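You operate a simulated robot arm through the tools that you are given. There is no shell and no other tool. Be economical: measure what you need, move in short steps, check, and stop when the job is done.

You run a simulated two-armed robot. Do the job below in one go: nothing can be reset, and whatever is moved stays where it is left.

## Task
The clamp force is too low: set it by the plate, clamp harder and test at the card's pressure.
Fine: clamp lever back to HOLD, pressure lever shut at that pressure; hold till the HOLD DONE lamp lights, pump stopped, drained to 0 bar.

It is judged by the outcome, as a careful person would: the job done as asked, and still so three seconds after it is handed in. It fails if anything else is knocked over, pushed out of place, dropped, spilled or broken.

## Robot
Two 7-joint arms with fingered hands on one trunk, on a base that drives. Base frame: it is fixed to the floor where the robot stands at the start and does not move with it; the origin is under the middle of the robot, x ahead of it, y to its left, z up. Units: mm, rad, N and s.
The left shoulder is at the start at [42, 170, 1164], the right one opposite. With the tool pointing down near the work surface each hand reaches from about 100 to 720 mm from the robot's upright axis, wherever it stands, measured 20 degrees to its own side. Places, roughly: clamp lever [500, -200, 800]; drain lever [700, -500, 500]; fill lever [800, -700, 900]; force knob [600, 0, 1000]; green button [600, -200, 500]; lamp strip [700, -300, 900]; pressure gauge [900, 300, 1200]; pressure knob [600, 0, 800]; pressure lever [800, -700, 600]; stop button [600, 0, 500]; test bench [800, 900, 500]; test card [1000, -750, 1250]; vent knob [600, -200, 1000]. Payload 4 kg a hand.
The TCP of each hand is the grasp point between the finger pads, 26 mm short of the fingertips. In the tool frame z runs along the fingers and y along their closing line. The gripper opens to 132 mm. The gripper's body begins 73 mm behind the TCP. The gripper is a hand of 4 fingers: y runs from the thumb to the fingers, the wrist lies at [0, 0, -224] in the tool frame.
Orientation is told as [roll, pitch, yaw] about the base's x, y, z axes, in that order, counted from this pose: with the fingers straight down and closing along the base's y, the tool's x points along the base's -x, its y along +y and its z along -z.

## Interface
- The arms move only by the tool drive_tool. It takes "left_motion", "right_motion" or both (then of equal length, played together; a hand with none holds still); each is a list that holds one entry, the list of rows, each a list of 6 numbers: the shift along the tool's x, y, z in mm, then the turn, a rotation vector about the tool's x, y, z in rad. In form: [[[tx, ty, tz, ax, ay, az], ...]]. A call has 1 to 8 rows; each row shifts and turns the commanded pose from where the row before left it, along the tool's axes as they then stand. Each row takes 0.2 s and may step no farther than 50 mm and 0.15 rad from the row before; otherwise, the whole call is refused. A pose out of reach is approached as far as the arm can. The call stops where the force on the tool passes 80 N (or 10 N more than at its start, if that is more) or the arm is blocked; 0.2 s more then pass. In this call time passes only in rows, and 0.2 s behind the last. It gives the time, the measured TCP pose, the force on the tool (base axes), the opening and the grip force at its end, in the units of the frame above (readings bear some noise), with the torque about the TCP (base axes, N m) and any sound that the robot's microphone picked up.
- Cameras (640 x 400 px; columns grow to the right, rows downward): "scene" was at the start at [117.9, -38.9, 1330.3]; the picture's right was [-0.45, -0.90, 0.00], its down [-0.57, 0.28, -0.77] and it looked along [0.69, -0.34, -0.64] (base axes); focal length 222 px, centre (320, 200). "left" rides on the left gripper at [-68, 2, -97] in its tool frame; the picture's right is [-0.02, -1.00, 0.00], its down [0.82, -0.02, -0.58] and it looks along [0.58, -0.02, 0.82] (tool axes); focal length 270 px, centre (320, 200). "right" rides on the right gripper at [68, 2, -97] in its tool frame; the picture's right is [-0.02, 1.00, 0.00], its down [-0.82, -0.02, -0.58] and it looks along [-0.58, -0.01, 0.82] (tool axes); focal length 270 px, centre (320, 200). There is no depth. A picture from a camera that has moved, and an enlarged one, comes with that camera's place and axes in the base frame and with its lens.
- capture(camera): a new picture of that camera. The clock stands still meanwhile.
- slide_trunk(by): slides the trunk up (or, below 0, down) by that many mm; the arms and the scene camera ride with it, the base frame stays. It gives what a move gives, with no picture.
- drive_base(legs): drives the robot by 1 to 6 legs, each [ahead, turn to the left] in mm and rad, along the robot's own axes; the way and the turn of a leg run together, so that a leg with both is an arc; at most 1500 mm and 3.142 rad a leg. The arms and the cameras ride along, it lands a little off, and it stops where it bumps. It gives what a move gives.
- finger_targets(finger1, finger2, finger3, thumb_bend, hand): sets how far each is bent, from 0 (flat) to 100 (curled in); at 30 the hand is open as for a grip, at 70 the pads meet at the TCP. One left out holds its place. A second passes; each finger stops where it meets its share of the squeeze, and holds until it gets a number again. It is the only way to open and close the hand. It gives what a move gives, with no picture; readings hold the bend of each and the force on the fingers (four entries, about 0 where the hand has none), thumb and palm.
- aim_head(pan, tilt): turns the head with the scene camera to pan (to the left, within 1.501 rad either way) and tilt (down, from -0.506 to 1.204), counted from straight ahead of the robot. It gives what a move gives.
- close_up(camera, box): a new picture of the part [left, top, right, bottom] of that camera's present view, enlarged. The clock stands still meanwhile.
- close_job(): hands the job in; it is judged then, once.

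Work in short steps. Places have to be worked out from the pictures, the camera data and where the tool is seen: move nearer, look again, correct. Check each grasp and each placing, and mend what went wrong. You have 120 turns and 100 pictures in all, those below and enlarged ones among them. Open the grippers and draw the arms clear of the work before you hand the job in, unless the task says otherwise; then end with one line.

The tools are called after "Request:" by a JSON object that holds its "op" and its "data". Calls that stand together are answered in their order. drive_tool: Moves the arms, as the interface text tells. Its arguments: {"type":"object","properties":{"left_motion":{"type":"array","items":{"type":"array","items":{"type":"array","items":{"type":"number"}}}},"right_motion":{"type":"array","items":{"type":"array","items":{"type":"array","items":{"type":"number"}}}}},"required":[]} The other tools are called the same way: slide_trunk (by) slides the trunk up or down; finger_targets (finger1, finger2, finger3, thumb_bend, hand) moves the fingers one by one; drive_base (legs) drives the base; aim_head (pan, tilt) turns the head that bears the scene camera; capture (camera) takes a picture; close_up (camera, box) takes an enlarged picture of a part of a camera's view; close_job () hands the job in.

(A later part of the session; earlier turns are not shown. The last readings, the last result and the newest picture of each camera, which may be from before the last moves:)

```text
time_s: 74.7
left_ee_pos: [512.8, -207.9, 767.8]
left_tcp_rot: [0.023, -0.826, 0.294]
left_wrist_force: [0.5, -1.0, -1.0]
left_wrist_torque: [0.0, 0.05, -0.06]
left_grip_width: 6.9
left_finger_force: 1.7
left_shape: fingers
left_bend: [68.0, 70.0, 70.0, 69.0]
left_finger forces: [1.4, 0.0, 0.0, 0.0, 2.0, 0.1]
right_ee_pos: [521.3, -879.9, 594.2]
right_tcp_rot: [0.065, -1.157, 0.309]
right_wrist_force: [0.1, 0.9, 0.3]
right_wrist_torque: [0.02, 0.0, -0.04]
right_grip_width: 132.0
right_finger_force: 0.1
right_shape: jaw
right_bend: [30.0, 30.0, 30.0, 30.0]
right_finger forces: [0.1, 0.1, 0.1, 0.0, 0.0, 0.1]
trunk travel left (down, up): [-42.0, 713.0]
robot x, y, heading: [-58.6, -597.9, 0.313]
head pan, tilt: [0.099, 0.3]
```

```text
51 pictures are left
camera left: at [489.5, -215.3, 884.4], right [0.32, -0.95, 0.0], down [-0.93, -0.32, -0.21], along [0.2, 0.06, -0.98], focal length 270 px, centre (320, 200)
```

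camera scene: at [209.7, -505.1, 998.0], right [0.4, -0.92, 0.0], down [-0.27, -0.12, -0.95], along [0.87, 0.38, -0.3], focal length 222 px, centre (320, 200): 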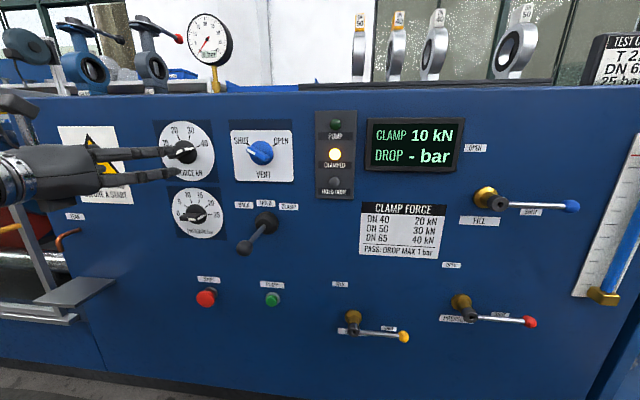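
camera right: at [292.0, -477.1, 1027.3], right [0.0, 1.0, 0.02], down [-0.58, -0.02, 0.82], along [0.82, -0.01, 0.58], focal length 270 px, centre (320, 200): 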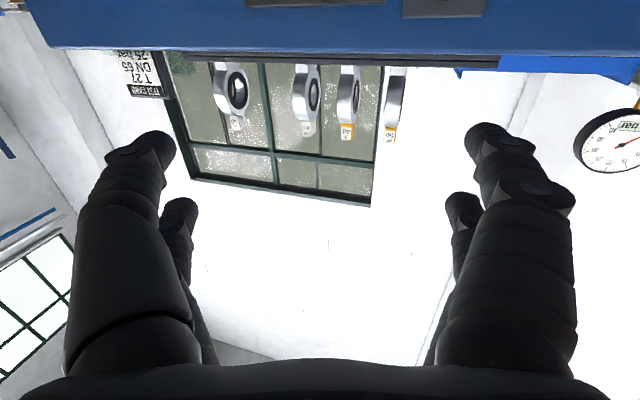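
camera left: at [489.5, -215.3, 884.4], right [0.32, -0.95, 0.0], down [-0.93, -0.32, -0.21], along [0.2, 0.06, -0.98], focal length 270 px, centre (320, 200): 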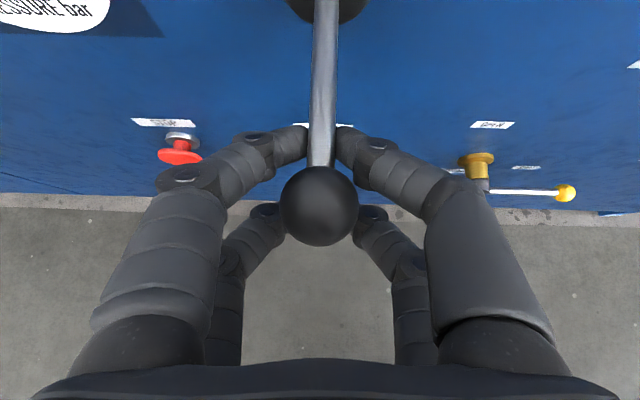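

Fingers cage the shaft just behind the ball. Push right in small steps and look at lever and display.

Request:
{"op": "drive_tool", "data": {"left_motion": [[[0, -15, 0, 0, 0, 0], [0, -15, 1, 0, 0, 0], [0, -15, 2, 0, 0, 0]]]}}

Request:
{"op": "capture", "data": {"camera": "scene"}}

Request:
{"op": "capture", "data": {"camera": "left"}}

```text
time_s: 75.5
left_ee_pos: [528.4, -248.6, 763.7]
left_tcp_rot: [0.023, -0.827, 0.295]
left_wrist_force: [5.5, 1.5, -0.9]
left_wrist_torque: [-0.1, 0.08, 0.15]
left_grip_width: 12.0
left_finger_force: 4.2
left_shape: fingers
left_bend: [65.0, 70.0, 70.0, 69.0]
left_finger forces: [3.7, 0.1, 0.0, 0.0, 5.1, 0.1]
right_ee_pos: [521.3, -879.1, 594.5]
right_tcp_rot: [0.063, -1.157, 0.31]
right_wrist_force: [-0.1, -0.5, 0.1]
right_wrist_torque: [0.0, -0.02, -0.03]
right_grip_width: 131.9
right_finger_force: 0.0
right_shape: jaw
right_bend: [30.0, 30.0, 30.0, 30.0]
right_finger forces: [0.0, 0.1, 0.0, 0.0, 0.0, 0.0]
trunk travel left (down, up): [-42.0, 713.0]
robot x, y, heading: [-57.9, -599.9, 0.315]
head pan, tilt: [0.099, 0.3]
```

```text
50 pictures are left
camera scene: at [210.2, -504.8, 997.9], right [0.4, -0.92, 0.0], down [-0.27, -0.12, -0.95], along [0.87, 0.38, -0.3], focal length 222 px, centre (320, 200)
```

scene: 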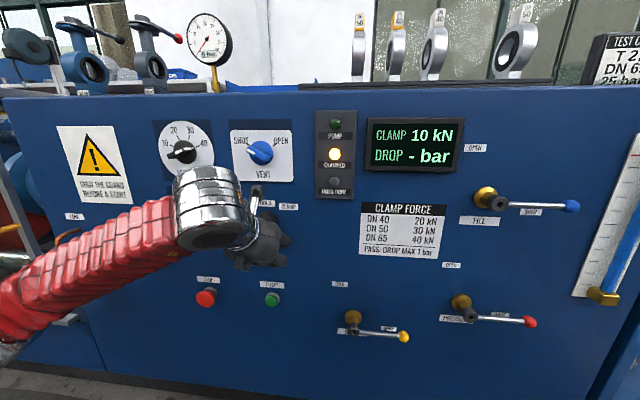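

```text
49 pictures are left
camera left: at [505.1, -257.2, 880.8], right [0.32, -0.95, 0.0], down [-0.93, -0.32, -0.21], along [0.2, 0.06, -0.98], focal length 270 px, centre (320, 200)
```

left: 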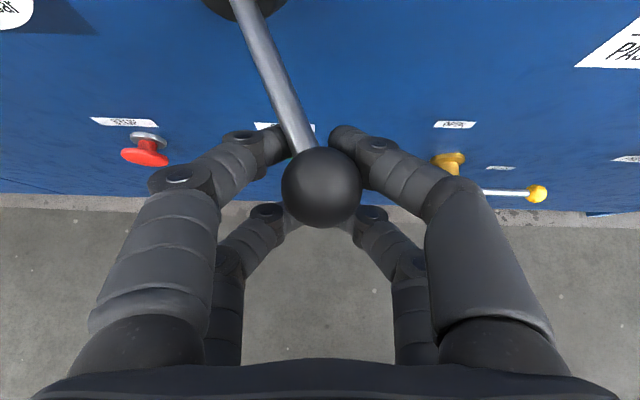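

Lever is about 20° over, display still 10 kN. Push further.

Request:
{"op": "drive_tool", "data": {"left_motion": [[[0, -10, 3, 0, 0, 0], [0, -10, 3, 0, 0, 0], [0, 0, 0, 0, 0, 0], [0, 0, 0, 0, 0, 0]]]}}

Request:
{"op": "capture", "data": {"camera": "scene"}}

```text
time_s: 76.5
left_ee_pos: [538.1, -264.5, 759.9]
left_tcp_rot: [0.022, -0.824, 0.295]
left_wrist_force: [-12.7, 8.2, -6.9]
left_wrist_torque: [-0.33, -0.07, 0.52]
left_grip_width: 17.7
left_finger_force: 7.2
left_shape: fingers
left_bend: [63.0, 70.0, 70.0, 70.0]
left_finger forces: [14.0, 0.0, 0.1, 0.0, 0.1, 0.0]
right_ee_pos: [520.1, -879.5, 595.6]
right_tcp_rot: [0.064, -1.158, 0.312]
right_wrist_force: [0.1, -0.4, 0.6]
right_wrist_torque: [0.01, -0.02, 0.03]
right_grip_width: 132.1
right_finger_force: 0.1
right_shape: jaw
right_bend: [30.0, 30.0, 30.0, 30.0]
right_finger forces: [0.0, 0.0, 0.0, 0.0, 0.0, 0.0]
trunk travel left (down, up): [-42.0, 713.0]
robot x, y, heading: [-56.1, -598.9, 0.314]
head pan, tilt: [0.099, 0.3]
```

```text
48 pictures are left
camera scene: at [209.4, -504.4, 998.0], right [0.4, -0.92, 0.0], down [-0.27, -0.12, -0.95], along [0.87, 0.38, -0.3], focal length 222 px, centre (320, 200)
```

scene: 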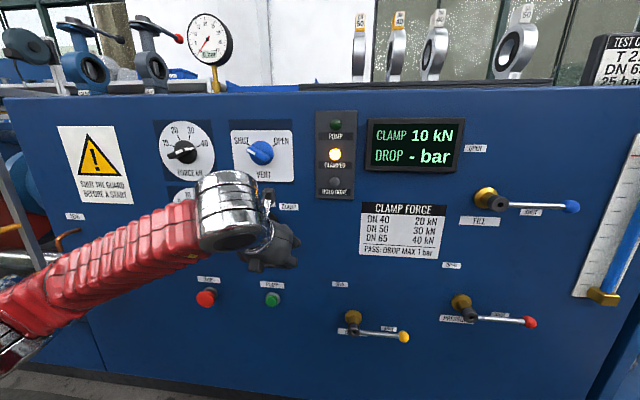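

Lever seems at its stop; wait a second and a half, then zoom display and force dial.

Request:
{"op": "drive_tool", "data": {"left_motion": [[[0, -3, 1, 0, 0, 0], [0, 0, 0, 0, 0, 0], [0, 0, 0, 0, 0, 0], [0, 0, 0, 0, 0, 0], [0, 0, 0, 0, 0, 0], [0, 0, 0, 0, 0, 0], [0, 0, 0, 0, 0, 0], [0, 0, 0, 0, 0, 0]]]}}

Request:
{"op": "close_up", "data": {"camera": "scene", "box": [150, 100, 480, 290]}}

Request:
{"op": "capture", "data": {"camera": "left"}}

```text
time_s: 78.3
left_ee_pos: [539.0, -266.8, 758.3]
left_tcp_rot: [0.021, -0.826, 0.295]
left_wrist_force: [-13.1, 10.1, -4.6]
left_wrist_torque: [-0.32, -0.09, 0.6]
left_grip_width: 20.4
left_finger_force: 7.4
left_shape: fingers
left_bend: [63.0, 70.0, 70.0, 70.0]
left_finger forces: [14.3, 0.1, 0.0, 0.1, 0.1, 0.1]
right_ee_pos: [520.6, -878.6, 595.7]
right_tcp_rot: [0.062, -1.158, 0.313]
right_wrist_force: [-1.2, 0.5, -0.8]
right_wrist_torque: [-0.01, 0.01, 0.03]
right_grip_width: 132.1
right_finger_force: 0.0
right_shape: jaw
right_bend: [30.0, 30.0, 30.0, 30.0]
right_finger forces: [0.0, 0.1, 0.0, 0.1, 0.1, 0.0]
trunk travel left (down, up): [-42.0, 713.0]
robot x, y, heading: [-57.7, -598.3, 0.312]
head pan, tilt: [0.099, 0.3]
```

```text
1.94 times, centred on (315, 195) of scene
camera zoom: at [209.2, -504.4, 998.1], right [0.4, -0.92, 0.0], down [-0.27, -0.12, -0.96], along [0.87, 0.38, -0.3], focal length 430 px, centre (330, 210)
```

zoom: 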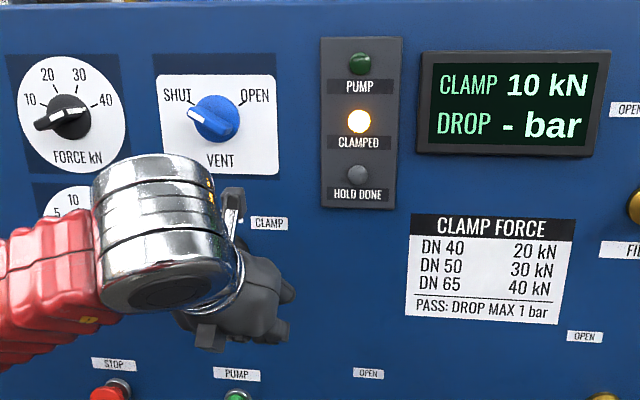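

```text
46 pictures are left
camera left: at [516.2, -276.2, 874.9], right [0.32, -0.95, 0.0], down [-0.93, -0.32, -0.21], along [0.2, 0.06, -0.98], focal length 270 px, centre (320, 200)
```

left: 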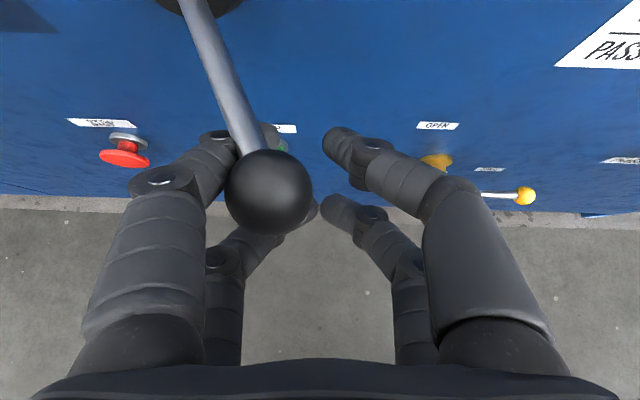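

The lever is on its stop but force stays 10 kN with the pump lamp dark: the clamp likely needs pump supply. I release the lever, draw back and watch whether it stays.

Request:
{"op": "finger_targets", "data": {"hand": "left", "finger1": 30, "finger2": 30, "finger3": 30, "thumb_bend": 30}}

Request:
{"op": "drive_tool", "data": {"left_motion": [[[0, 0, -40, 0, 0, 0], [0, 0, -40, 0, 0, 0], [0, 0, -40, 0, 0, 0], [30, 15, 0, 0, 0, 0], [35, 15, 0, 0, 0, 0], [35, 15, 0, 0, 0, 0], [35, 12, 0, 0, 0, 0]]]}}

Request:
{"op": "capture", "data": {"camera": "scene"}}

Request:
{"op": "capture", "data": {"camera": "left"}}

```text
time_s: 79.3
left_ee_pos: [541.2, -268.6, 758.7]
left_tcp_rot: [0.023, -0.827, 0.292]
left_wrist_force: [0.1, 0.0, -1.0]
left_wrist_torque: [-0.01, -0.01, -0.01]
left_grip_width: 132.5
left_finger_force: 0.0
left_shape: fingers
left_bend: [30.0, 30.0, 30.0, 30.0]
left_finger forces: [0.0, 0.1, 0.1, 0.0, 0.1, 0.1]
right_ee_pos: [520.6, -878.2, 593.6]
right_tcp_rot: [0.065, -1.159, 0.309]
right_wrist_force: [-0.3, -0.2, -0.5]
right_wrist_torque: [-0.03, -0.02, -0.01]
right_grip_width: 132.1
right_finger_force: 0.0
right_shape: jaw
right_bend: [30.0, 30.0, 30.0, 30.0]
right_finger forces: [0.1, 0.1, 0.0, 0.0, 0.0, 0.0]
trunk travel left (down, up): [-42.0, 713.0]
robot x, y, heading: [-60.0, -602.0, 0.311]
head pan, tilt: [0.099, 0.3]
```

```text
time_s: 80.9
left_ee_pos: [407.1, -270.7, 771.7]
left_tcp_rot: [0.022, -0.825, 0.294]
left_wrist_force: [0.0, -0.2, 1.4]
left_wrist_torque: [0.02, 0.03, 0.01]
left_grip_width: 132.4
left_finger_force: 0.1
left_shape: fingers
left_bend: [30.0, 30.0, 30.0, 30.0]
left_finger forces: [0.0, 0.0, 0.0, 0.0, 0.0, 0.0]
left hand out of reach, approached as far as the arm can: row 6, 7
right_ee_pos: [520.2, -879.1, 594.3]
right_tcp_rot: [0.062, -1.156, 0.309]
right_wrist_force: [0.2, 0.3, 0.1]
right_wrist_torque: [0.02, 0.02, -0.03]
right_grip_width: 131.9
right_finger_force: 0.0
right_shape: jaw
right_bend: [30.0, 30.0, 30.0, 30.0]
right_finger forces: [0.1, 0.0, 0.0, 0.0, 0.0, 0.0]
trunk travel left (down, up): [-42.0, 713.0]
robot x, y, heading: [-53.7, -601.2, 0.316]
head pan, tilt: [0.099, 0.3]
```

```text
45 pictures are left
camera scene: at [209.8, -505.3, 998.1], right [0.4, -0.92, 0.0], down [-0.27, -0.12, -0.95], along [0.87, 0.38, -0.3], focal length 222 px, centre (320, 200)
```

scene: 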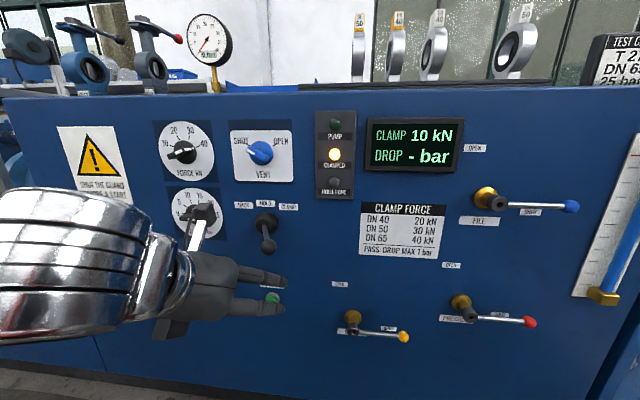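

```text
44 pictures are left
camera left: at [383.4, -279.2, 888.3], right [0.32, -0.95, 0.0], down [-0.93, -0.32, -0.21], along [0.2, 0.06, -0.98], focal length 270 px, centre (320, 200)
```

left: 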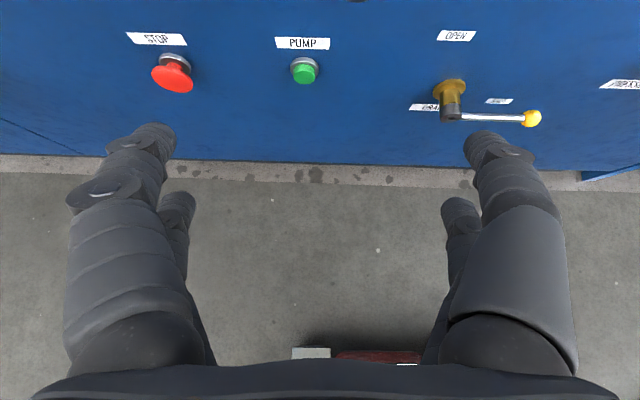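

The lever stays at CLAMP by itself. Now the green button (n≈525, s≈360, z≈567): close the fingers to a point and go below the lever.

Request:
{"op": "finger_targets", "data": {"hand": "left", "finger1": 70, "finger2": 70, "finger3": 70, "thumb_bend": 70}}

Request:
{"op": "drive_tool", "data": {"left_motion": [[[8, 5.5, 40, 0, 0, 0], [8, 5.5, 40, 0, 0, 0], [8, 5.5, 40, 0, 0, 0], [8, 5.5, 40, 0, 0, 0]]]}}

Request:
{"op": "capture", "data": {"camera": "left"}}

```text
time_s: 81.9
left_ee_pos: [406.2, -270.7, 771.8]
left_tcp_rot: [0.022, -0.826, 0.296]
left_wrist_force: [0.2, -0.1, 0.6]
left_wrist_torque: [-0.03, 0.0, 0.01]
left_grip_width: 1.5
left_finger_force: 0.0
left_shape: fingers
left_bend: [70.0, 70.0, 70.0, 70.0]
left_finger forces: [0.1, 0.0, 0.0, 0.1, 0.1, 0.0]
right_ee_pos: [521.0, -879.1, 595.6]
right_tcp_rot: [0.065, -1.156, 0.309]
right_wrist_force: [0.1, 0.0, 0.1]
right_wrist_torque: [0.01, -0.02, -0.05]
right_grip_width: 131.8
right_finger_force: 0.0
right_shape: jaw
right_bend: [30.0, 30.0, 30.0, 30.0]
right_finger forces: [0.0, 0.0, 0.0, 0.0, 0.0, 0.0]
trunk travel left (down, up): [-42.0, 713.0]
robot x, y, heading: [-56.6, -603.6, 0.314]
head pan, tilt: [0.099, 0.3]
```

```text
time_s: 82.9
left_ee_pos: [489.4, -218.2, 641.1]
left_tcp_rot: [0.023, -0.827, 0.295]
left_wrist_force: [0.3, 0.4, 0.4]
left_wrist_torque: [0.02, 0.02, -0.02]
left_grip_width: 1.5
left_finger_force: 0.0
left_shape: fingers
left_bend: [70.0, 70.0, 70.0, 70.0]
left_finger forces: [0.0, 0.0, 0.0, 0.0, 0.0, 0.1]
right_ee_pos: [519.5, -879.0, 594.6]
right_tcp_rot: [0.065, -1.157, 0.307]
right_wrist_force: [-0.5, 0.2, 0.0]
right_wrist_torque: [0.02, -0.01, 0.03]
right_grip_width: 132.1
right_finger_force: 0.0
right_shape: jaw
right_bend: [30.0, 30.0, 30.0, 30.0]
right_finger forces: [0.0, 0.0, 0.1, 0.0, 0.0, 0.1]
trunk travel left (down, up): [-42.0, 713.0]
robot x, y, heading: [-56.2, -601.9, 0.311]
head pan, tilt: [0.099, 0.3]
```

```text
43 pictures are left
camera left: at [467.0, -226.2, 756.9], right [0.32, -0.95, 0.0], down [-0.93, -0.32, -0.21], along [0.2, 0.07, -0.98], focal length 270 px, centre (320, 200)
```

left: 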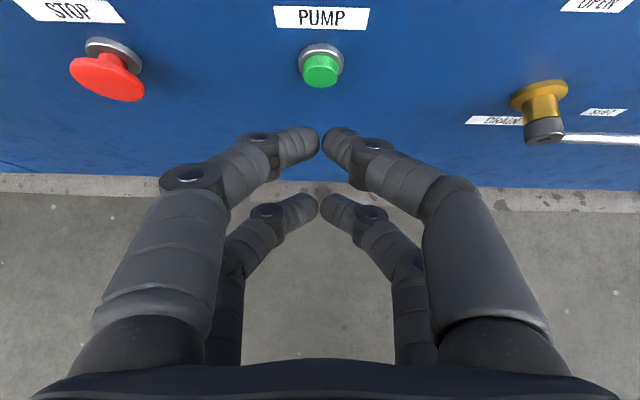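

Button in line with the finger tips. Move down level with it, then press forward in small steps.

Request:
{"op": "drive_tool", "data": {"left_motion": [[[4.6, 0, 45, 0, 0, 0], [4.6, 0, 45, 0, 0, 0]]]}}

Request:
{"op": "capture", "data": {"camera": "left"}}

```text
time_s: 83.5
left_ee_pos: [546.2, -199.3, 575.2]
left_tcp_rot: [0.023, -0.828, 0.294]
left_wrist_force: [-0.3, 0.9, 0.5]
left_wrist_torque: [0.01, 0.0, 0.0]
left_grip_width: 1.4
left_finger_force: 0.0
left_shape: fingers
left_bend: [70.0, 70.0, 70.0, 70.0]
left_finger forces: [0.1, 0.1, 0.1, 0.0, 0.0, 0.1]
right_ee_pos: [520.5, -877.7, 594.3]
right_tcp_rot: [0.065, -1.156, 0.311]
right_wrist_force: [0.2, -0.6, 0.0]
right_wrist_torque: [-0.01, -0.02, 0.0]
right_grip_width: 132.0
right_finger_force: 0.0
right_shape: jaw
right_bend: [30.0, 30.0, 30.0, 30.0]
right_finger forces: [0.0, 0.0, 0.0, 0.0, 0.1, 0.0]
trunk travel left (down, up): [-42.0, 713.0]
robot x, y, heading: [-57.5, -597.9, 0.311]
head pan, tilt: [0.099, 0.3]
```

```text
42 pictures are left
camera left: at [523.2, -208.4, 691.7], right [0.32, -0.95, 0.0], down [-0.93, -0.32, -0.21], along [0.2, 0.06, -0.98], focal length 270 px, centre (320, 200)
```

left: 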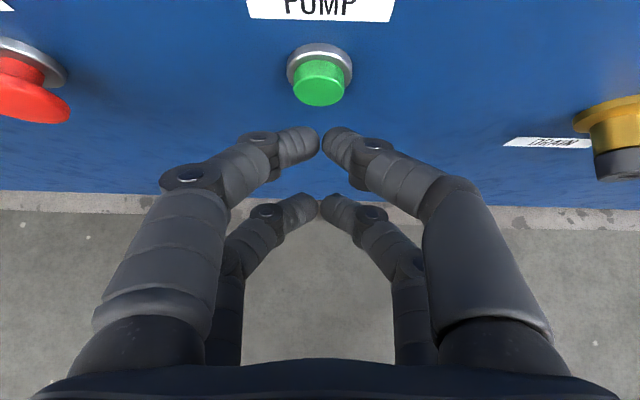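

Tip is level with the button, ~25–30 mm short. Press forward.

Request:
{"op": "drive_tool", "data": {"left_motion": [[[-5.4, 0, 5.9, 0, 0, 0], [-5.4, 0, 5.9, 0, 0, 0], [-5.4, 0, 5.9, 0, 0, 0], [-4, 0, 4.4, 0, 0, 0]]]}}

Request:
{"op": "close_up", "data": {"camera": "scene", "box": [150, 20, 480, 310]}}

```text
time_s: 84.5
left_ee_pos: [574.2, -190.4, 573.7]
left_tcp_rot: [0.023, -0.826, 0.293]
left_wrist_force: [-0.2, 0.4, -0.7]
left_wrist_torque: [-0.01, 0.0, -0.01]
left_grip_width: 1.6
left_finger_force: 0.0
left_shape: fingers
left_bend: [70.0, 70.0, 70.0, 70.0]
left_finger forces: [0.0, 0.0, 0.0, 0.1, 0.0, 0.0]
right_ee_pos: [521.6, -879.0, 595.1]
right_tcp_rot: [0.064, -1.157, 0.31]
right_wrist_force: [-0.3, 0.7, 0.7]
right_wrist_torque: [0.03, 0.02, 0.02]
right_grip_width: 131.9
right_finger_force: 0.1
right_shape: jaw
right_bend: [30.0, 30.0, 30.0, 30.0]
right_finger forces: [0.0, 0.0, 0.1, 0.1, 0.0, 0.1]
trunk travel left (down, up): [-42.0, 713.0]
robot x, y, heading: [-57.1, -600.9, 0.315]
head pan, tilt: [0.099, 0.3]
```

```text
1.38 times, centred on (315, 165) of scene
camera zoom: at [209.9, -505.2, 998.0], right [0.4, -0.92, 0.0], down [-0.27, -0.12, -0.95], along [0.87, 0.38, -0.3], focal length 306 px, centre (327, 248)
```

zoom: 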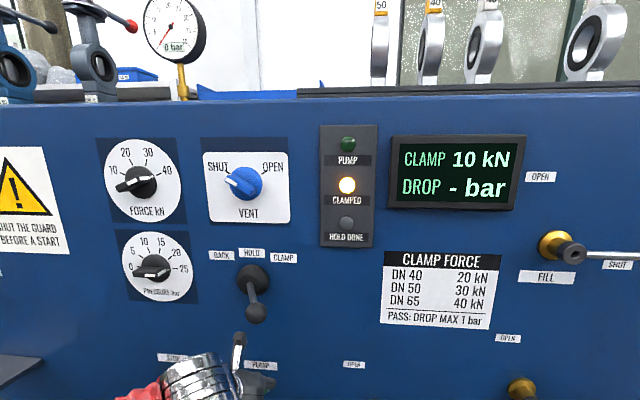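

Not touching yet. Continue pressing.

Request:
{"op": "drive_tool", "data": {"left_motion": [[[-3.4, 0, 3.7, 0, 0, 0], [-3.4, 0, 3.7, 0, 0, 0], [-3.4, 0, 3.7, 0, 0, 0], [-3.4, 0, 3.7, 0, 0, 0]]]}}

Request:
{"op": "capture", "data": {"camera": "left"}}

```text
time_s: 85.5
left_ee_pos: [594.9, -184.6, 574.5]
left_tcp_rot: [0.022, -0.827, 0.295]
left_wrist_force: [-0.1, -0.4, 0.0]
left_wrist_torque: [-0.02, -0.01, 0.01]
left_grip_width: 1.4
left_finger_force: 0.1
left_shape: fingers
left_bend: [70.0, 70.0, 70.0, 70.0]
left_finger forces: [0.0, 0.0, 0.2, 0.0, 0.0, 0.0]
right_ee_pos: [519.9, -878.7, 594.8]
right_tcp_rot: [0.065, -1.158, 0.31]
right_wrist_force: [1.0, 0.0, -0.6]
right_wrist_torque: [0.0, 0.03, 0.0]
right_grip_width: 131.9
right_finger_force: 0.0
right_shape: jaw
right_bend: [30.0, 30.0, 30.0, 30.0]
right_finger forces: [0.0, 0.1, 0.0, 0.0, 0.1, 0.0]
trunk travel left (down, up): [-42.0, 713.0]
robot x, y, heading: [-57.7, -599.8, 0.314]
head pan, tilt: [0.099, 0.3]
```

```text
40 pictures are left
camera left: at [571.7, -192.7, 690.7], right [0.32, -0.95, 0.0], down [-0.93, -0.32, -0.21], along [0.2, 0.06, -0.98], focal length 270 px, centre (320, 200)
```

left: 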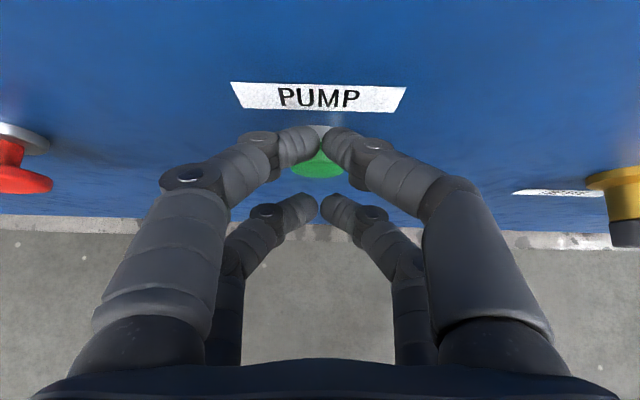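

The tips passed just above the button (button ≈ n 535, z 548). Back off, go 22 mm lower, press again.

Request:
{"op": "drive_tool", "data": {"left_motion": [[[12, 0, -13, 0, 0, 0], [17, 0, 15.5, 0, 0, 0], [-4, 0, 4.4, 0, 0, 0], [-4, 0, 4.4, 0, 0, 0], [-4, 0, 4.4, 0, 0, 0], [-4, 0, 4.4, 0, 0, 0]]]}}

Request:
{"op": "capture", "data": {"camera": "left"}}

Request:
{"op": "close_up", "data": {"camera": "scene", "box": [150, 20, 480, 310]}}

```text
time_s: 86.9
left_ee_pos: [596.0, -183.3, 549.2]
left_tcp_rot: [0.025, -0.82, 0.291]
left_wrist_force: [-53.0, -10.4, 1.4]
left_wrist_torque: [-0.05, -0.03, 0.35]
left_grip_width: 0.0
left_finger_force: 27.5
left_shape: fingers
left_bend: [73.0, 70.0, 70.0, 71.0]
left_finger forces: [38.3, 0.0, 0.0, 0.0, 16.4, 0.1]
right_ee_pos: [519.2, -880.1, 596.9]
right_tcp_rot: [0.063, -1.161, 0.31]
right_wrist_force: [0.2, 0.1, -0.7]
right_wrist_torque: [0.03, 0.04, 0.0]
right_grip_width: 131.9
right_finger_force: 0.1
right_shape: jaw
right_bend: [30.0, 30.0, 30.0, 30.0]
right_finger forces: [0.0, 0.0, 0.1, 0.0, 0.0, 0.1]
trunk travel left (down, up): [-42.0, 713.0]
robot x, y, heading: [-54.7, -601.5, 0.314]
head pan, tilt: [0.099, 0.3]
heard: click
```

```text
39 pictures are left
camera left: at [574.0, -191.8, 666.1], right [0.32, -0.95, 0.0], down [-0.93, -0.31, -0.2], along [0.19, 0.06, -0.98], focal length 270 px, centre (320, 200)
```

left: 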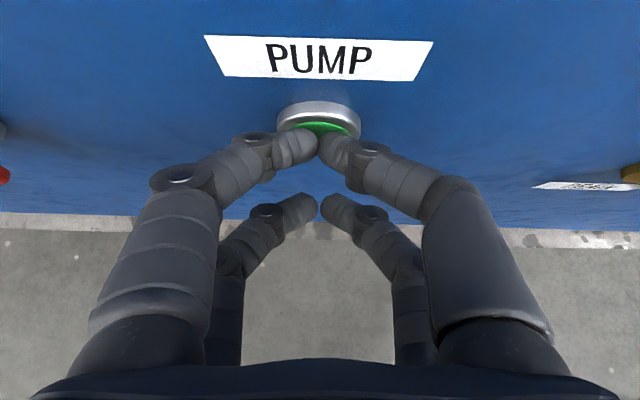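

```text
1.38 times, centred on (315, 165) of scene
camera zoom: at [206.7, -505.8, 998.9], right [0.4, -0.92, 0.0], down [-0.27, -0.12, -0.96], along [0.88, 0.38, -0.29], focal length 306 px, centre (327, 248)
```

zoom: 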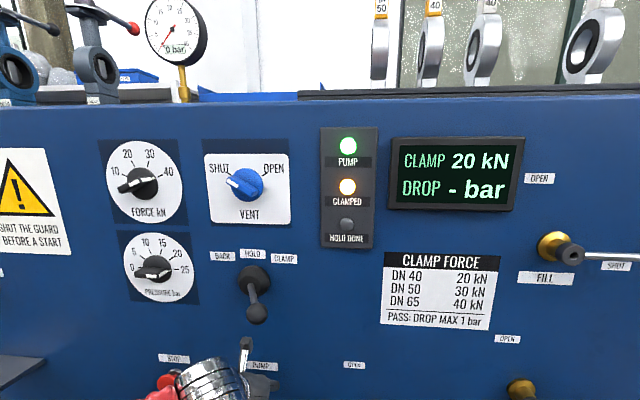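

Click: pump lamp on and clamp force already rising (20 kN). Draw the hand back and re-read.

Request:
{"op": "drive_tool", "data": {"left_motion": [[[20, 0, -22, 0, 0, 0], [28, 0, -30, 0, 0, 0], [28, 0, -30, 0, 0, 0], [28, 0, -30, 0, 0, 0], [0, 0, -40, 0, 0, 0], [0, 0, -40, 0, 0, 0], [0, 0, -40, 0, 0, 0]]]}}

Request:
{"op": "capture", "data": {"camera": "scene"}}

```text
time_s: 88.5
left_ee_pos: [430.2, -248.4, 626.3]
left_tcp_rot: [0.023, -0.825, 0.294]
left_wrist_force: [0.5, -0.2, 0.6]
left_wrist_torque: [0.02, -0.02, -0.02]
left_grip_width: 0.9
left_finger_force: 0.0
left_shape: fingers
left_bend: [70.0, 70.0, 70.0, 70.0]
left_finger forces: [0.0, 0.0, 0.0, 0.0, 0.0, 0.1]
left hand out of reach, approached as far as the arm can: row 6, 7
right_ee_pos: [520.3, -879.5, 595.6]
right_tcp_rot: [0.066, -1.158, 0.309]
right_wrist_force: [0.0, 0.0, 0.2]
right_wrist_torque: [0.0, -0.01, -0.04]
right_grip_width: 131.9
right_finger_force: 0.1
right_shape: jaw
right_bend: [30.0, 30.0, 30.0, 30.0]
right_finger forces: [0.0, 0.0, 0.0, 0.1, 0.0, 0.0]
trunk travel left (down, up): [-42.0, 713.0]
robot x, y, heading: [-54.6, -602.0, 0.314]
head pan, tilt: [0.099, 0.3]
```

```text
37 pictures are left
camera scene: at [209.7, -505.2, 998.1], right [0.4, -0.92, 0.0], down [-0.27, -0.12, -0.95], along [0.87, 0.38, -0.3], focal length 222 px, centre (320, 200)
```

scene: 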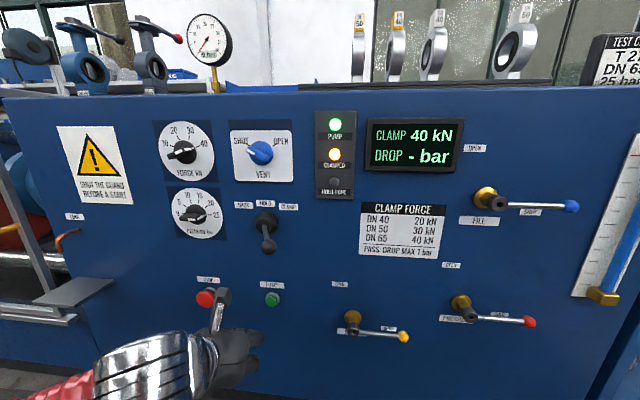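

Clamp is at 40 kN. Now raise the hand back in front of the lever, open, and look.

Request:
{"op": "drive_tool", "data": {"left_motion": [[[-38, -8, -28, 0, 0, 0], [-38, -8, -28, 0, 0, 0], [-38, -8, -28, 0, 0, 0], [-38, -8, -28, 0, 0, 0]]]}}

Request:
{"op": "finger_targets", "data": {"hand": "left", "finger1": 30, "finger2": 30, "finger3": 30, "thumb_bend": 30}}

Request:
{"op": "capture", "data": {"camera": "left"}}

```text
time_s: 89.5
left_ee_pos: [462.4, -277.9, 813.8]
left_tcp_rot: [0.023, -0.825, 0.294]
left_wrist_force: [0.9, 0.2, -0.8]
left_wrist_torque: [0.0, 0.01, -0.02]
left_grip_width: 1.0
left_finger_force: 0.2
left_shape: fingers
left_bend: [70.0, 70.0, 70.0, 70.0]
left_finger forces: [0.0, 0.1, 0.0, 0.0, 0.0, 0.0]
right_ee_pos: [520.2, -880.5, 595.2]
right_tcp_rot: [0.063, -1.157, 0.312]
right_wrist_force: [0.0, -0.2, -0.4]
right_wrist_torque: [0.01, -0.04, 0.02]
right_grip_width: 132.0
right_finger_force: 0.1
right_shape: jaw
right_bend: [30.0, 30.0, 30.0, 30.0]
right_finger forces: [0.0, 0.0, 0.1, 0.0, 0.0, 0.0]
trunk travel left (down, up): [-42.0, 713.0]
robot x, y, heading: [-59.4, -602.0, 0.309]
head pan, tilt: [0.099, 0.3]
```

```text
time_s: 90.5
left_ee_pos: [463.3, -278.1, 813.0]
left_tcp_rot: [0.021, -0.825, 0.293]
left_wrist_force: [-0.4, -0.1, 0.4]
left_wrist_torque: [-0.04, 0.03, 0.0]
left_grip_width: 132.6
left_finger_force: 0.1
left_shape: fingers
left_bend: [30.0, 30.0, 30.0, 30.0]
left_finger forces: [0.1, 0.0, 0.1, 0.0, 0.0, 0.0]
right_ee_pos: [521.2, -878.5, 595.0]
right_tcp_rot: [0.064, -1.157, 0.31]
right_wrist_force: [-0.3, 0.0, -0.7]
right_wrist_torque: [-0.01, 0.0, 0.0]
right_grip_width: 131.9
right_finger_force: 0.1
right_shape: jaw
right_bend: [30.0, 30.0, 30.0, 30.0]
right_finger forces: [0.0, 0.0, 0.1, 0.0, 0.0, 0.0]
trunk travel left (down, up): [-42.0, 713.0]
robot x, y, heading: [-57.3, -601.6, 0.315]
head pan, tilt: [0.099, 0.3]
```

```text
36 pictures are left
camera left: at [439.5, -286.7, 929.1], right [0.32, -0.95, 0.0], down [-0.93, -0.32, -0.21], along [0.2, 0.06, -0.98], focal length 270 px, centre (320, 200)
```

left: 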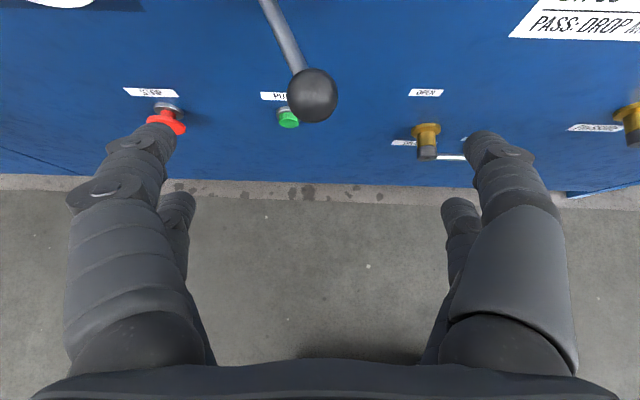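

Ball at n≈437, s≈402, z≈766. Advance and cage it.

Request:
{"op": "drive_tool", "data": {"left_motion": [[[-10.4, 2.5, 46, 0, 0, 0], [-10.4, 2.5, 46, 0, 0, 0]]]}}

Request:
{"op": "finger_targets", "data": {"hand": "left", "finger1": 69, "finger2": 69, "finger3": 69, "thumb_bend": 69}}

Request:
{"op": "drive_tool", "data": {"left_motion": [[[1, 12, -3, 0, 0, 0], [1, 12, -3, 0, 0, 0], [1, 12, -1, 0, 0, 0]]]}}

Request:
{"op": "capture", "data": {"camera": "left"}}

```text
time_s: 91.1
left_ee_pos: [537.3, -247.9, 767.0]
left_tcp_rot: [0.022, -0.829, 0.296]
left_wrist_force: [0.0, 0.2, 0.4]
left_wrist_torque: [0.03, -0.04, 0.01]
left_grip_width: 132.6
left_finger_force: 0.1
left_shape: fingers
left_bend: [30.0, 30.0, 30.0, 30.0]
left_finger forces: [0.0, 0.0, 0.1, 0.0, 0.0, 0.1]
right_ee_pos: [520.2, -879.0, 595.1]
right_tcp_rot: [0.063, -1.155, 0.31]
right_wrist_force: [0.1, 0.8, -0.3]
right_wrist_torque: [0.03, -0.01, -0.01]
right_grip_width: 132.2
right_finger_force: 0.1
right_shape: jaw
right_bend: [30.0, 30.0, 30.0, 30.0]
right_finger forces: [0.1, 0.0, 0.0, 0.0, 0.0, 0.0]
trunk travel left (down, up): [-42.0, 713.0]
robot x, y, heading: [-55.5, -601.3, 0.308]
head pan, tilt: [0.099, 0.3]
```

```text
time_s: 92.1
left_ee_pos: [537.1, -246.0, 765.8]
left_tcp_rot: [0.023, -0.826, 0.294]
left_wrist_force: [-1.0, 6.1, -2.6]
left_wrist_torque: [-0.09, 0.06, 0.16]
left_grip_width: 15.6
left_finger_force: 3.1
left_shape: fingers
left_bend: [62.0, 69.0, 69.0, 69.0]
left_finger forces: [5.8, 0.1, 0.0, 0.0, 0.0, 0.1]
right_ee_pos: [520.8, -879.0, 594.1]
right_tcp_rot: [0.062, -1.156, 0.311]
right_wrist_force: [0.1, 0.2, 0.2]
right_wrist_torque: [-0.01, 0.0, 0.02]
right_grip_width: 132.3
right_finger_force: 0.1
right_shape: jaw
right_bend: [30.0, 30.0, 30.0, 30.0]
right_finger forces: [0.0, 0.1, 0.1, 0.0, 0.0, 0.1]
trunk travel left (down, up): [-42.0, 713.0]
robot x, y, heading: [-57.3, -597.9, 0.314]
head pan, tilt: [0.099, 0.3]
```

```text
time_s: 92.9
left_ee_pos: [520.2, -214.6, 767.6]
left_tcp_rot: [0.022, -0.828, 0.293]
left_wrist_force: [-1.2, 1.5, -1.0]
left_wrist_torque: [-0.01, 0.02, 0.07]
left_grip_width: 7.0
left_finger_force: 0.7
left_shape: fingers
left_bend: [67.0, 69.0, 69.0, 69.0]
left_finger forces: [1.7, 0.0, 0.0, 0.1, 0.1, 0.0]
right_ee_pos: [519.7, -879.8, 595.9]
right_tcp_rot: [0.066, -1.158, 0.309]
right_wrist_force: [-0.1, 0.5, -0.3]
right_wrist_torque: [0.03, 0.02, 0.0]
right_grip_width: 131.8
right_finger_force: 0.1
right_shape: jaw
right_bend: [30.0, 30.0, 30.0, 30.0]
right_finger forces: [0.1, 0.0, 0.0, 0.0, 0.1, 0.0]
trunk travel left (down, up): [-42.0, 713.0]
robot x, y, heading: [-59.9, -603.0, 0.313]
head pan, tilt: [0.099, 0.3]
```

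```text
35 pictures are left
camera left: at [497.2, -223.3, 883.2], right [0.32, -0.95, 0.0], down [-0.93, -0.32, -0.21], along [0.2, 0.07, -0.98], focal length 270 px, centre (320, 200)
```

left: 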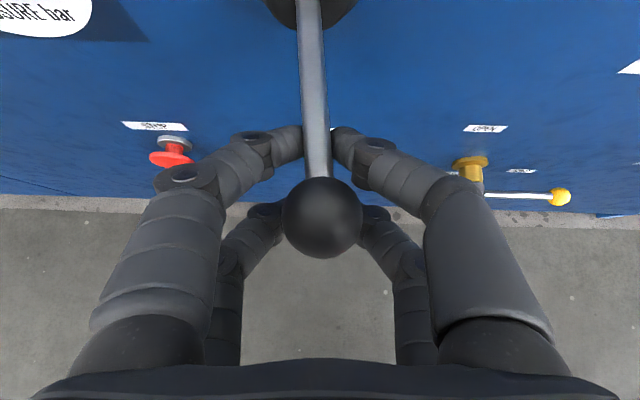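

Nearly back: at the first grip HOLD was 9 mm further left. Move that, release and check.

Request:
{"op": "drive_tool", "data": {"left_motion": [[[0, 5, 0, 0, 0, 0], [0, 5, 0, 0, 0, 0]]]}}

Request:
{"op": "finger_targets", "data": {"hand": "left", "finger1": 30, "finger2": 30, "finger3": 30, "thumb_bend": 30}}

Request:
{"op": "drive_tool", "data": {"left_motion": [[[0, 0, -34, 0, 0, 0], [0, 0, -34, 0, 0, 0]]]}}

Request:
{"op": "capture", "data": {"camera": "left"}}

```text
time_s: 93.5
left_ee_pos: [518.6, -207.1, 767.6]
left_tcp_rot: [0.024, -0.825, 0.294]
left_wrist_force: [0.1, -0.5, -1.1]
left_wrist_torque: [0.01, 0.05, 0.01]
left_grip_width: 6.5
left_finger_force: 0.6
left_shape: fingers
left_bend: [68.0, 69.0, 69.0, 69.0]
left_finger forces: [1.1, 0.0, 0.0, 0.1, 0.8, 0.0]
right_ee_pos: [521.3, -879.1, 594.1]
right_tcp_rot: [0.064, -1.157, 0.309]
right_wrist_force: [0.6, -0.3, 0.8]
right_wrist_torque: [-0.02, 0.01, 0.0]
right_grip_width: 132.0
right_finger_force: 0.0
right_shape: jaw
right_bend: [30.0, 30.0, 30.0, 30.0]
right_finger forces: [0.0, 0.0, 0.0, 0.0, 0.1, 0.1]
trunk travel left (down, up): [-42.0, 713.0]
robot x, y, heading: [-57.5, -599.7, 0.316]
head pan, tilt: [0.099, 0.3]
```

```text
time_s: 94.5
left_ee_pos: [518.0, -205.1, 767.0]
left_tcp_rot: [0.022, -0.825, 0.293]
left_wrist_force: [0.6, -0.1, -0.2]
left_wrist_torque: [-0.02, -0.03, -0.04]
left_grip_width: 132.2
left_finger_force: 0.1
left_shape: fingers
left_bend: [30.0, 30.0, 30.0, 30.0]
left_finger forces: [0.0, 0.0, 0.0, 0.0, 0.0, 0.1]
right_ee_pos: [521.1, -879.1, 595.1]
right_tcp_rot: [0.065, -1.157, 0.309]
right_wrist_force: [0.4, 0.7, -0.1]
right_wrist_torque: [0.0, 0.02, 0.05]
right_grip_width: 132.0
right_finger_force: 0.0
right_shape: jaw
right_bend: [30.0, 30.0, 30.0, 30.0]
right_finger forces: [0.0, 0.0, 0.0, 0.0, 0.0, 0.0]
trunk travel left (down, up): [-42.0, 713.0]
robot x, y, heading: [-56.2, -601.0, 0.312]
head pan, tilt: [0.099, 0.3]
```

```text
time_s: 95.1
left_ee_pos: [471.0, -222.3, 812.7]
left_tcp_rot: [0.023, -0.825, 0.294]
left_wrist_force: [0.3, -0.1, -0.6]
left_wrist_torque: [0.01, -0.02, -0.02]
left_grip_width: 132.5
left_finger_force: 0.0
left_shape: fingers
left_bend: [30.0, 30.0, 30.0, 30.0]
left_finger forces: [0.0, 0.0, 0.1, 0.1, 0.0, 0.1]
right_ee_pos: [519.9, -878.4, 595.5]
right_tcp_rot: [0.065, -1.157, 0.31]
right_wrist_force: [-0.2, -0.1, 0.4]
right_wrist_torque: [-0.03, 0.03, 0.01]
right_grip_width: 131.9
right_finger_force: 0.1
right_shape: jaw
right_bend: [30.0, 30.0, 30.0, 30.0]
right_finger forces: [0.1, 0.0, 0.0, 0.0, 0.0, 0.0]
trunk travel left (down, up): [-42.0, 713.0]
robot x, y, heading: [-55.4, -604.2, 0.314]
head pan, tilt: [0.099, 0.3]
```

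```text
34 pictures are left
camera left: at [448.7, -230.2, 929.4], right [0.32, -0.95, 0.0], down [-0.93, -0.32, -0.21], along [0.2, 0.06, -0.98], focal length 270 px, centre (320, 200)
```

left: 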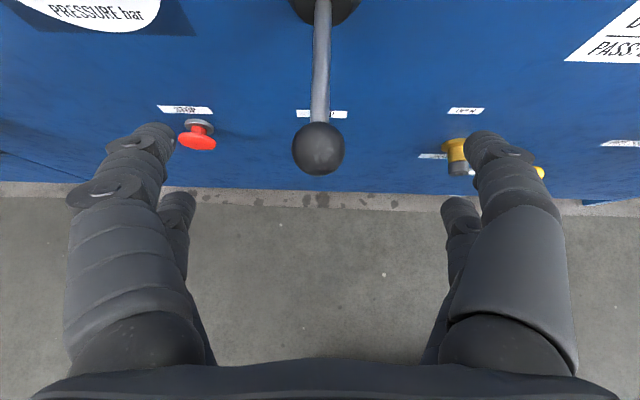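

Lever stands exactly as at the start: HOLD. Now check the sight glass and pressure lever to the right.

Request:
{"op": "aim_head", "data": {"pan": -0.35, "tilt": 0.35}}

Request:
{"op": "capture", "data": {"camera": "scene"}}

Request:
{"op": "close_up", "data": {"camera": "scene", "box": [340, 80, 520, 340]}}

```text
time_s: 96.0
left_ee_pos: [472.1, -220.6, 812.6]
left_tcp_rot: [0.023, -0.824, 0.294]
left_wrist_force: [0.5, 0.5, 0.3]
left_wrist_torque: [0.02, 0.0, 0.06]
left_grip_width: 132.4
left_finger_force: 0.1
left_shape: fingers
left_bend: [30.0, 30.0, 30.0, 30.0]
left_finger forces: [0.1, 0.0, 0.1, 0.0, 0.1, 0.1]
right_ee_pos: [520.0, -879.6, 594.9]
right_tcp_rot: [0.063, -1.158, 0.308]
right_wrist_force: [0.5, 0.3, 0.1]
right_wrist_torque: [0.0, 0.01, 0.01]
right_grip_width: 131.9
right_finger_force: 0.0
right_shape: jaw
right_bend: [30.0, 30.0, 30.0, 30.0]
right_finger forces: [0.0, 0.0, 0.1, 0.1, 0.0, 0.1]
trunk travel left (down, up): [-42.0, 713.0]
robot x, y, heading: [-58.4, -600.1, 0.319]
head pan, tilt: [-0.351, 0.351]
```

```text
33 pictures are left
camera scene: at [217.4, -546.1, 993.3], right [-0.04, -1.0, 0.0], down [-0.34, 0.01, -0.94], along [0.94, -0.03, -0.34], focal length 222 px, centre (320, 200)
```

scene: 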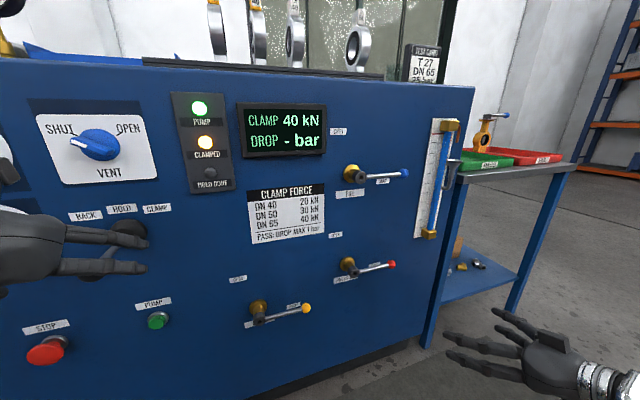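

```text
1.54 times, centred on (430, 210) of scene
camera zoom: at [217.4, -546.1, 993.3], right [-0.04, -1.0, 0.0], down [-0.34, 0.01, -0.94], along [0.94, -0.03, -0.34], focal length 341 px, centre (151, 185)
```

zoom: 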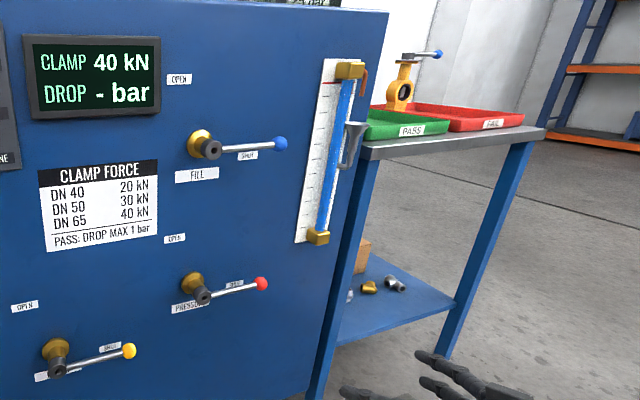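

Sight glass is full, clamp 40 kN, pump on. Now the right hand: fingers closed, go below the pressure lever's rod (hub s≈845, ball s≈967, z≈600).

Request:
{"op": "finger_targets", "data": {"hand": "right", "finger1": 70, "finger2": 70, "finger3": 70, "thumb_bend": 70}}

Request:
{"op": "drive_tool", "data": {"right_motion": [[[-5.2, 12.2, 39.2, 0, 0, 0], [-5.2, 12.2, 39.2, 0, 0, 0], [-5.2, 12.2, 39.2, 0, 0, 0], [-5.2, 12.2, 39.2, 0, 0, 0], [-5.2, 12.2, 39.2, 0, 0, 0]]]}}

Request:
{"op": "capture", "data": {"camera": "right"}}

Request:
{"op": "capture", "data": {"camera": "scene"}}

```text
time_s: 97.0
left_ee_pos: [471.0, -222.0, 813.6]
left_tcp_rot: [0.023, -0.824, 0.293]
left_wrist_force: [-0.6, 0.5, 0.1]
left_wrist_torque: [0.01, 0.04, -0.02]
left_grip_width: 132.3
left_finger_force: 0.1
left_shape: fingers
left_bend: [30.0, 30.0, 30.0, 30.0]
left_finger forces: [0.0, 0.1, 0.0, 0.0, 0.0, 0.1]
right_ee_pos: [519.7, -878.9, 595.9]
right_tcp_rot: [0.065, -1.157, 0.31]
right_wrist_force: [0.4, -0.4, -0.3]
right_wrist_torque: [0.0, 0.05, -0.02]
right_grip_width: 1.8
right_finger_force: 0.1
right_shape: fingers
right_bend: [70.0, 70.0, 70.0, 70.0]
right_finger forces: [0.0, 0.1, 0.1, 0.0, 0.0, 0.1]
trunk travel left (down, up): [-42.0, 713.0]
robot x, y, heading: [-58.5, -601.1, 0.313]
head pan, tilt: [-0.351, 0.351]
```

```text
time_s: 98.2
left_ee_pos: [472.5, -221.7, 812.4]
left_tcp_rot: [0.021, -0.825, 0.294]
left_wrist_force: [0.0, 0.2, 0.1]
left_wrist_torque: [0.01, 0.0, 0.01]
left_grip_width: 132.5
left_finger_force: 0.0
left_shape: fingers
left_bend: [30.0, 30.0, 30.0, 30.0]
left_finger forces: [0.1, 0.1, 0.1, 0.0, 0.1, 0.1]
right_ee_pos: [634.1, -832.9, 619.7]
right_tcp_rot: [0.068, -1.157, 0.31]
right_wrist_force: [0.8, 0.5, -0.3]
right_wrist_torque: [0.01, 0.01, -0.02]
right_grip_width: 1.4
right_finger_force: 0.0
right_shape: fingers
right_bend: [70.0, 70.0, 70.0, 70.0]
right_finger forces: [0.0, 0.1, 0.1, 0.1, 0.1, 0.0]
right hand out of reach, approached as far as the arm can: row 2, 3, 4, 5
trunk travel left (down, up): [-42.0, 713.0]
robot x, y, heading: [-56.0, -601.3, 0.314]
head pan, tilt: [-0.351, 0.351]
```

```text
31 pictures are left
camera right: at [524.9, -874.5, 594.4], right [-0.35, 0.94, 0.05], down [-0.17, -0.12, 0.98], along [0.92, 0.33, 0.2], focal length 270 px, centre (320, 200)
```

right: 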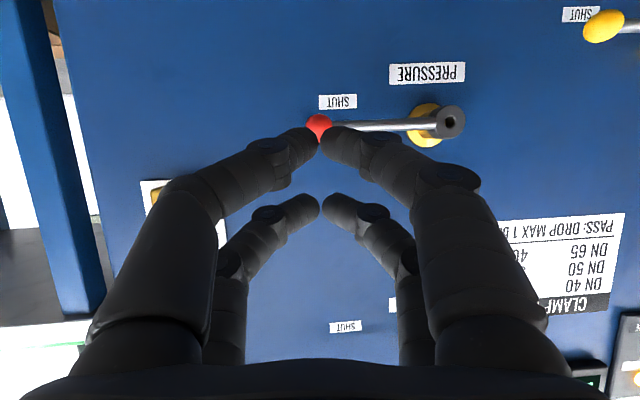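

```text
30 pictures are left
camera scene: at [217.5, -546.2, 993.3], right [-0.04, -1.0, 0.0], down [-0.34, 0.01, -0.94], along [0.94, -0.04, -0.34], focal length 222 px, centre (320, 200)
```

scene: 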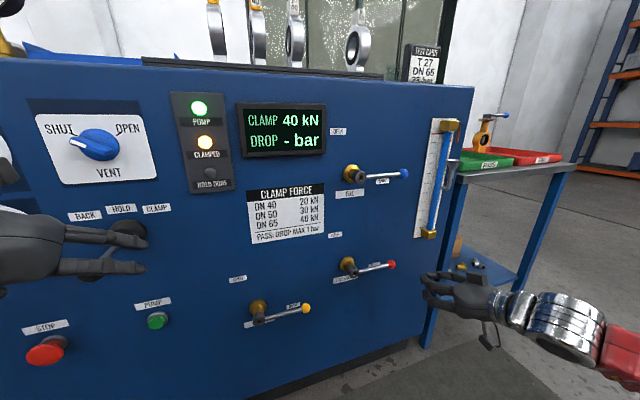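

The wrist limit again; I pitch the right hand to ~47° down like the left, go lower, and then forward under the rod.

Request:
{"op": "drive_tool", "data": {"right_motion": [[[0, 0, 0, 0, 0.15, 0], [0, 0, 0, 0, 0.15, 0], [0, 0, 0, 0, 0.032, 0], [16.7, 26, 37.2, 0, 0, 0], [16.7, 26, 37.2, 0, 0, 0]]]}}

Request:
{"op": "drive_tool", "data": {"right_motion": [[[-20, 0, 22, 0, 0, 0], [-20, 0, 22, 0, 0, 0]]]}}

Request:
{"op": "capture", "data": {"camera": "scene"}}

Request:
{"op": "capture", "data": {"camera": "right"}}

```text
time_s: 99.4
left_ee_pos: [473.2, -222.7, 813.7]
left_tcp_rot: [0.024, -0.825, 0.294]
left_wrist_force: [0.8, 0.0, -0.4]
left_wrist_torque: [-0.01, -0.02, 0.01]
left_grip_width: 132.5
left_finger_force: 0.1
left_shape: fingers
left_bend: [30.0, 30.0, 30.0, 30.0]
left_finger forces: [0.0, 0.0, 0.0, 0.0, 0.0, 0.0]
right_ee_pos: [644.4, -774.9, 546.1]
right_tcp_rot: [0.042, -0.827, 0.338]
right_wrist_force: [0.0, 0.5, 0.5]
right_wrist_torque: [0.03, 0.01, 0.05]
right_grip_width: 1.4
right_finger_force: 0.1
right_shape: fingers
right_bend: [70.0, 70.0, 70.0, 70.0]
right_finger forces: [0.0, 0.1, 0.1, 0.0, 0.0, 0.0]
trunk travel left (down, up): [-42.0, 713.0]
robot x, y, heading: [-53.5, -600.7, 0.308]
head pan, tilt: [-0.351, 0.351]
```

```text
time_s: 100.0
left_ee_pos: [471.9, -221.6, 812.1]
left_tcp_rot: [0.021, -0.827, 0.293]
left_wrist_force: [-0.8, 0.0, 0.1]
left_wrist_torque: [0.0, 0.0, -0.03]
left_grip_width: 132.3
left_finger_force: 0.0
left_shape: fingers
left_bend: [30.0, 30.0, 30.0, 30.0]
left_finger forces: [0.0, 0.0, 0.1, 0.0, 0.1, 0.0]
right_ee_pos: [700.7, -751.7, 545.0]
right_tcp_rot: [0.037, -0.826, 0.34]
right_wrist_force: [0.2, -0.4, 0.0]
right_wrist_torque: [0.0, 0.0, -0.04]
right_grip_width: 1.4
right_finger_force: 0.0
right_shape: fingers
right_bend: [70.0, 70.0, 70.0, 70.0]
right_finger forces: [0.0, 0.0, 0.0, 0.0, 0.0, 0.0]
trunk travel left (down, up): [-42.0, 713.0]
robot x, y, heading: [-57.4, -603.8, 0.316]
head pan, tilt: [-0.351, 0.351]
```

```text
29 pictures are left
camera scene: at [217.8, -546.1, 993.1], right [-0.04, -1.0, 0.0], down [-0.34, 0.01, -0.94], along [0.94, -0.04, -0.34], focal length 222 px, centre (320, 200)
```

scene: 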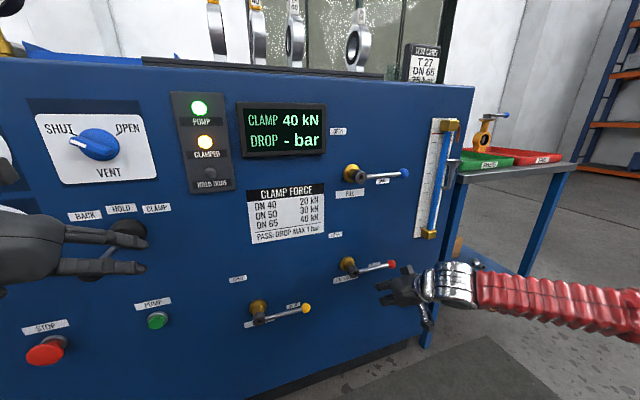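

```text
28 pictures are left
camera right: at [591.3, -794.1, 558.3], right [-0.34, 0.94, 0.04], down [0.14, 0.0, 0.99], along [0.93, 0.35, -0.13], focal length 270 px, centre (320, 200)
```

right: 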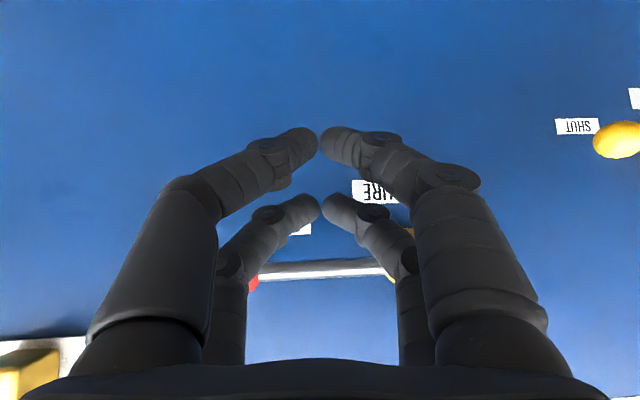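

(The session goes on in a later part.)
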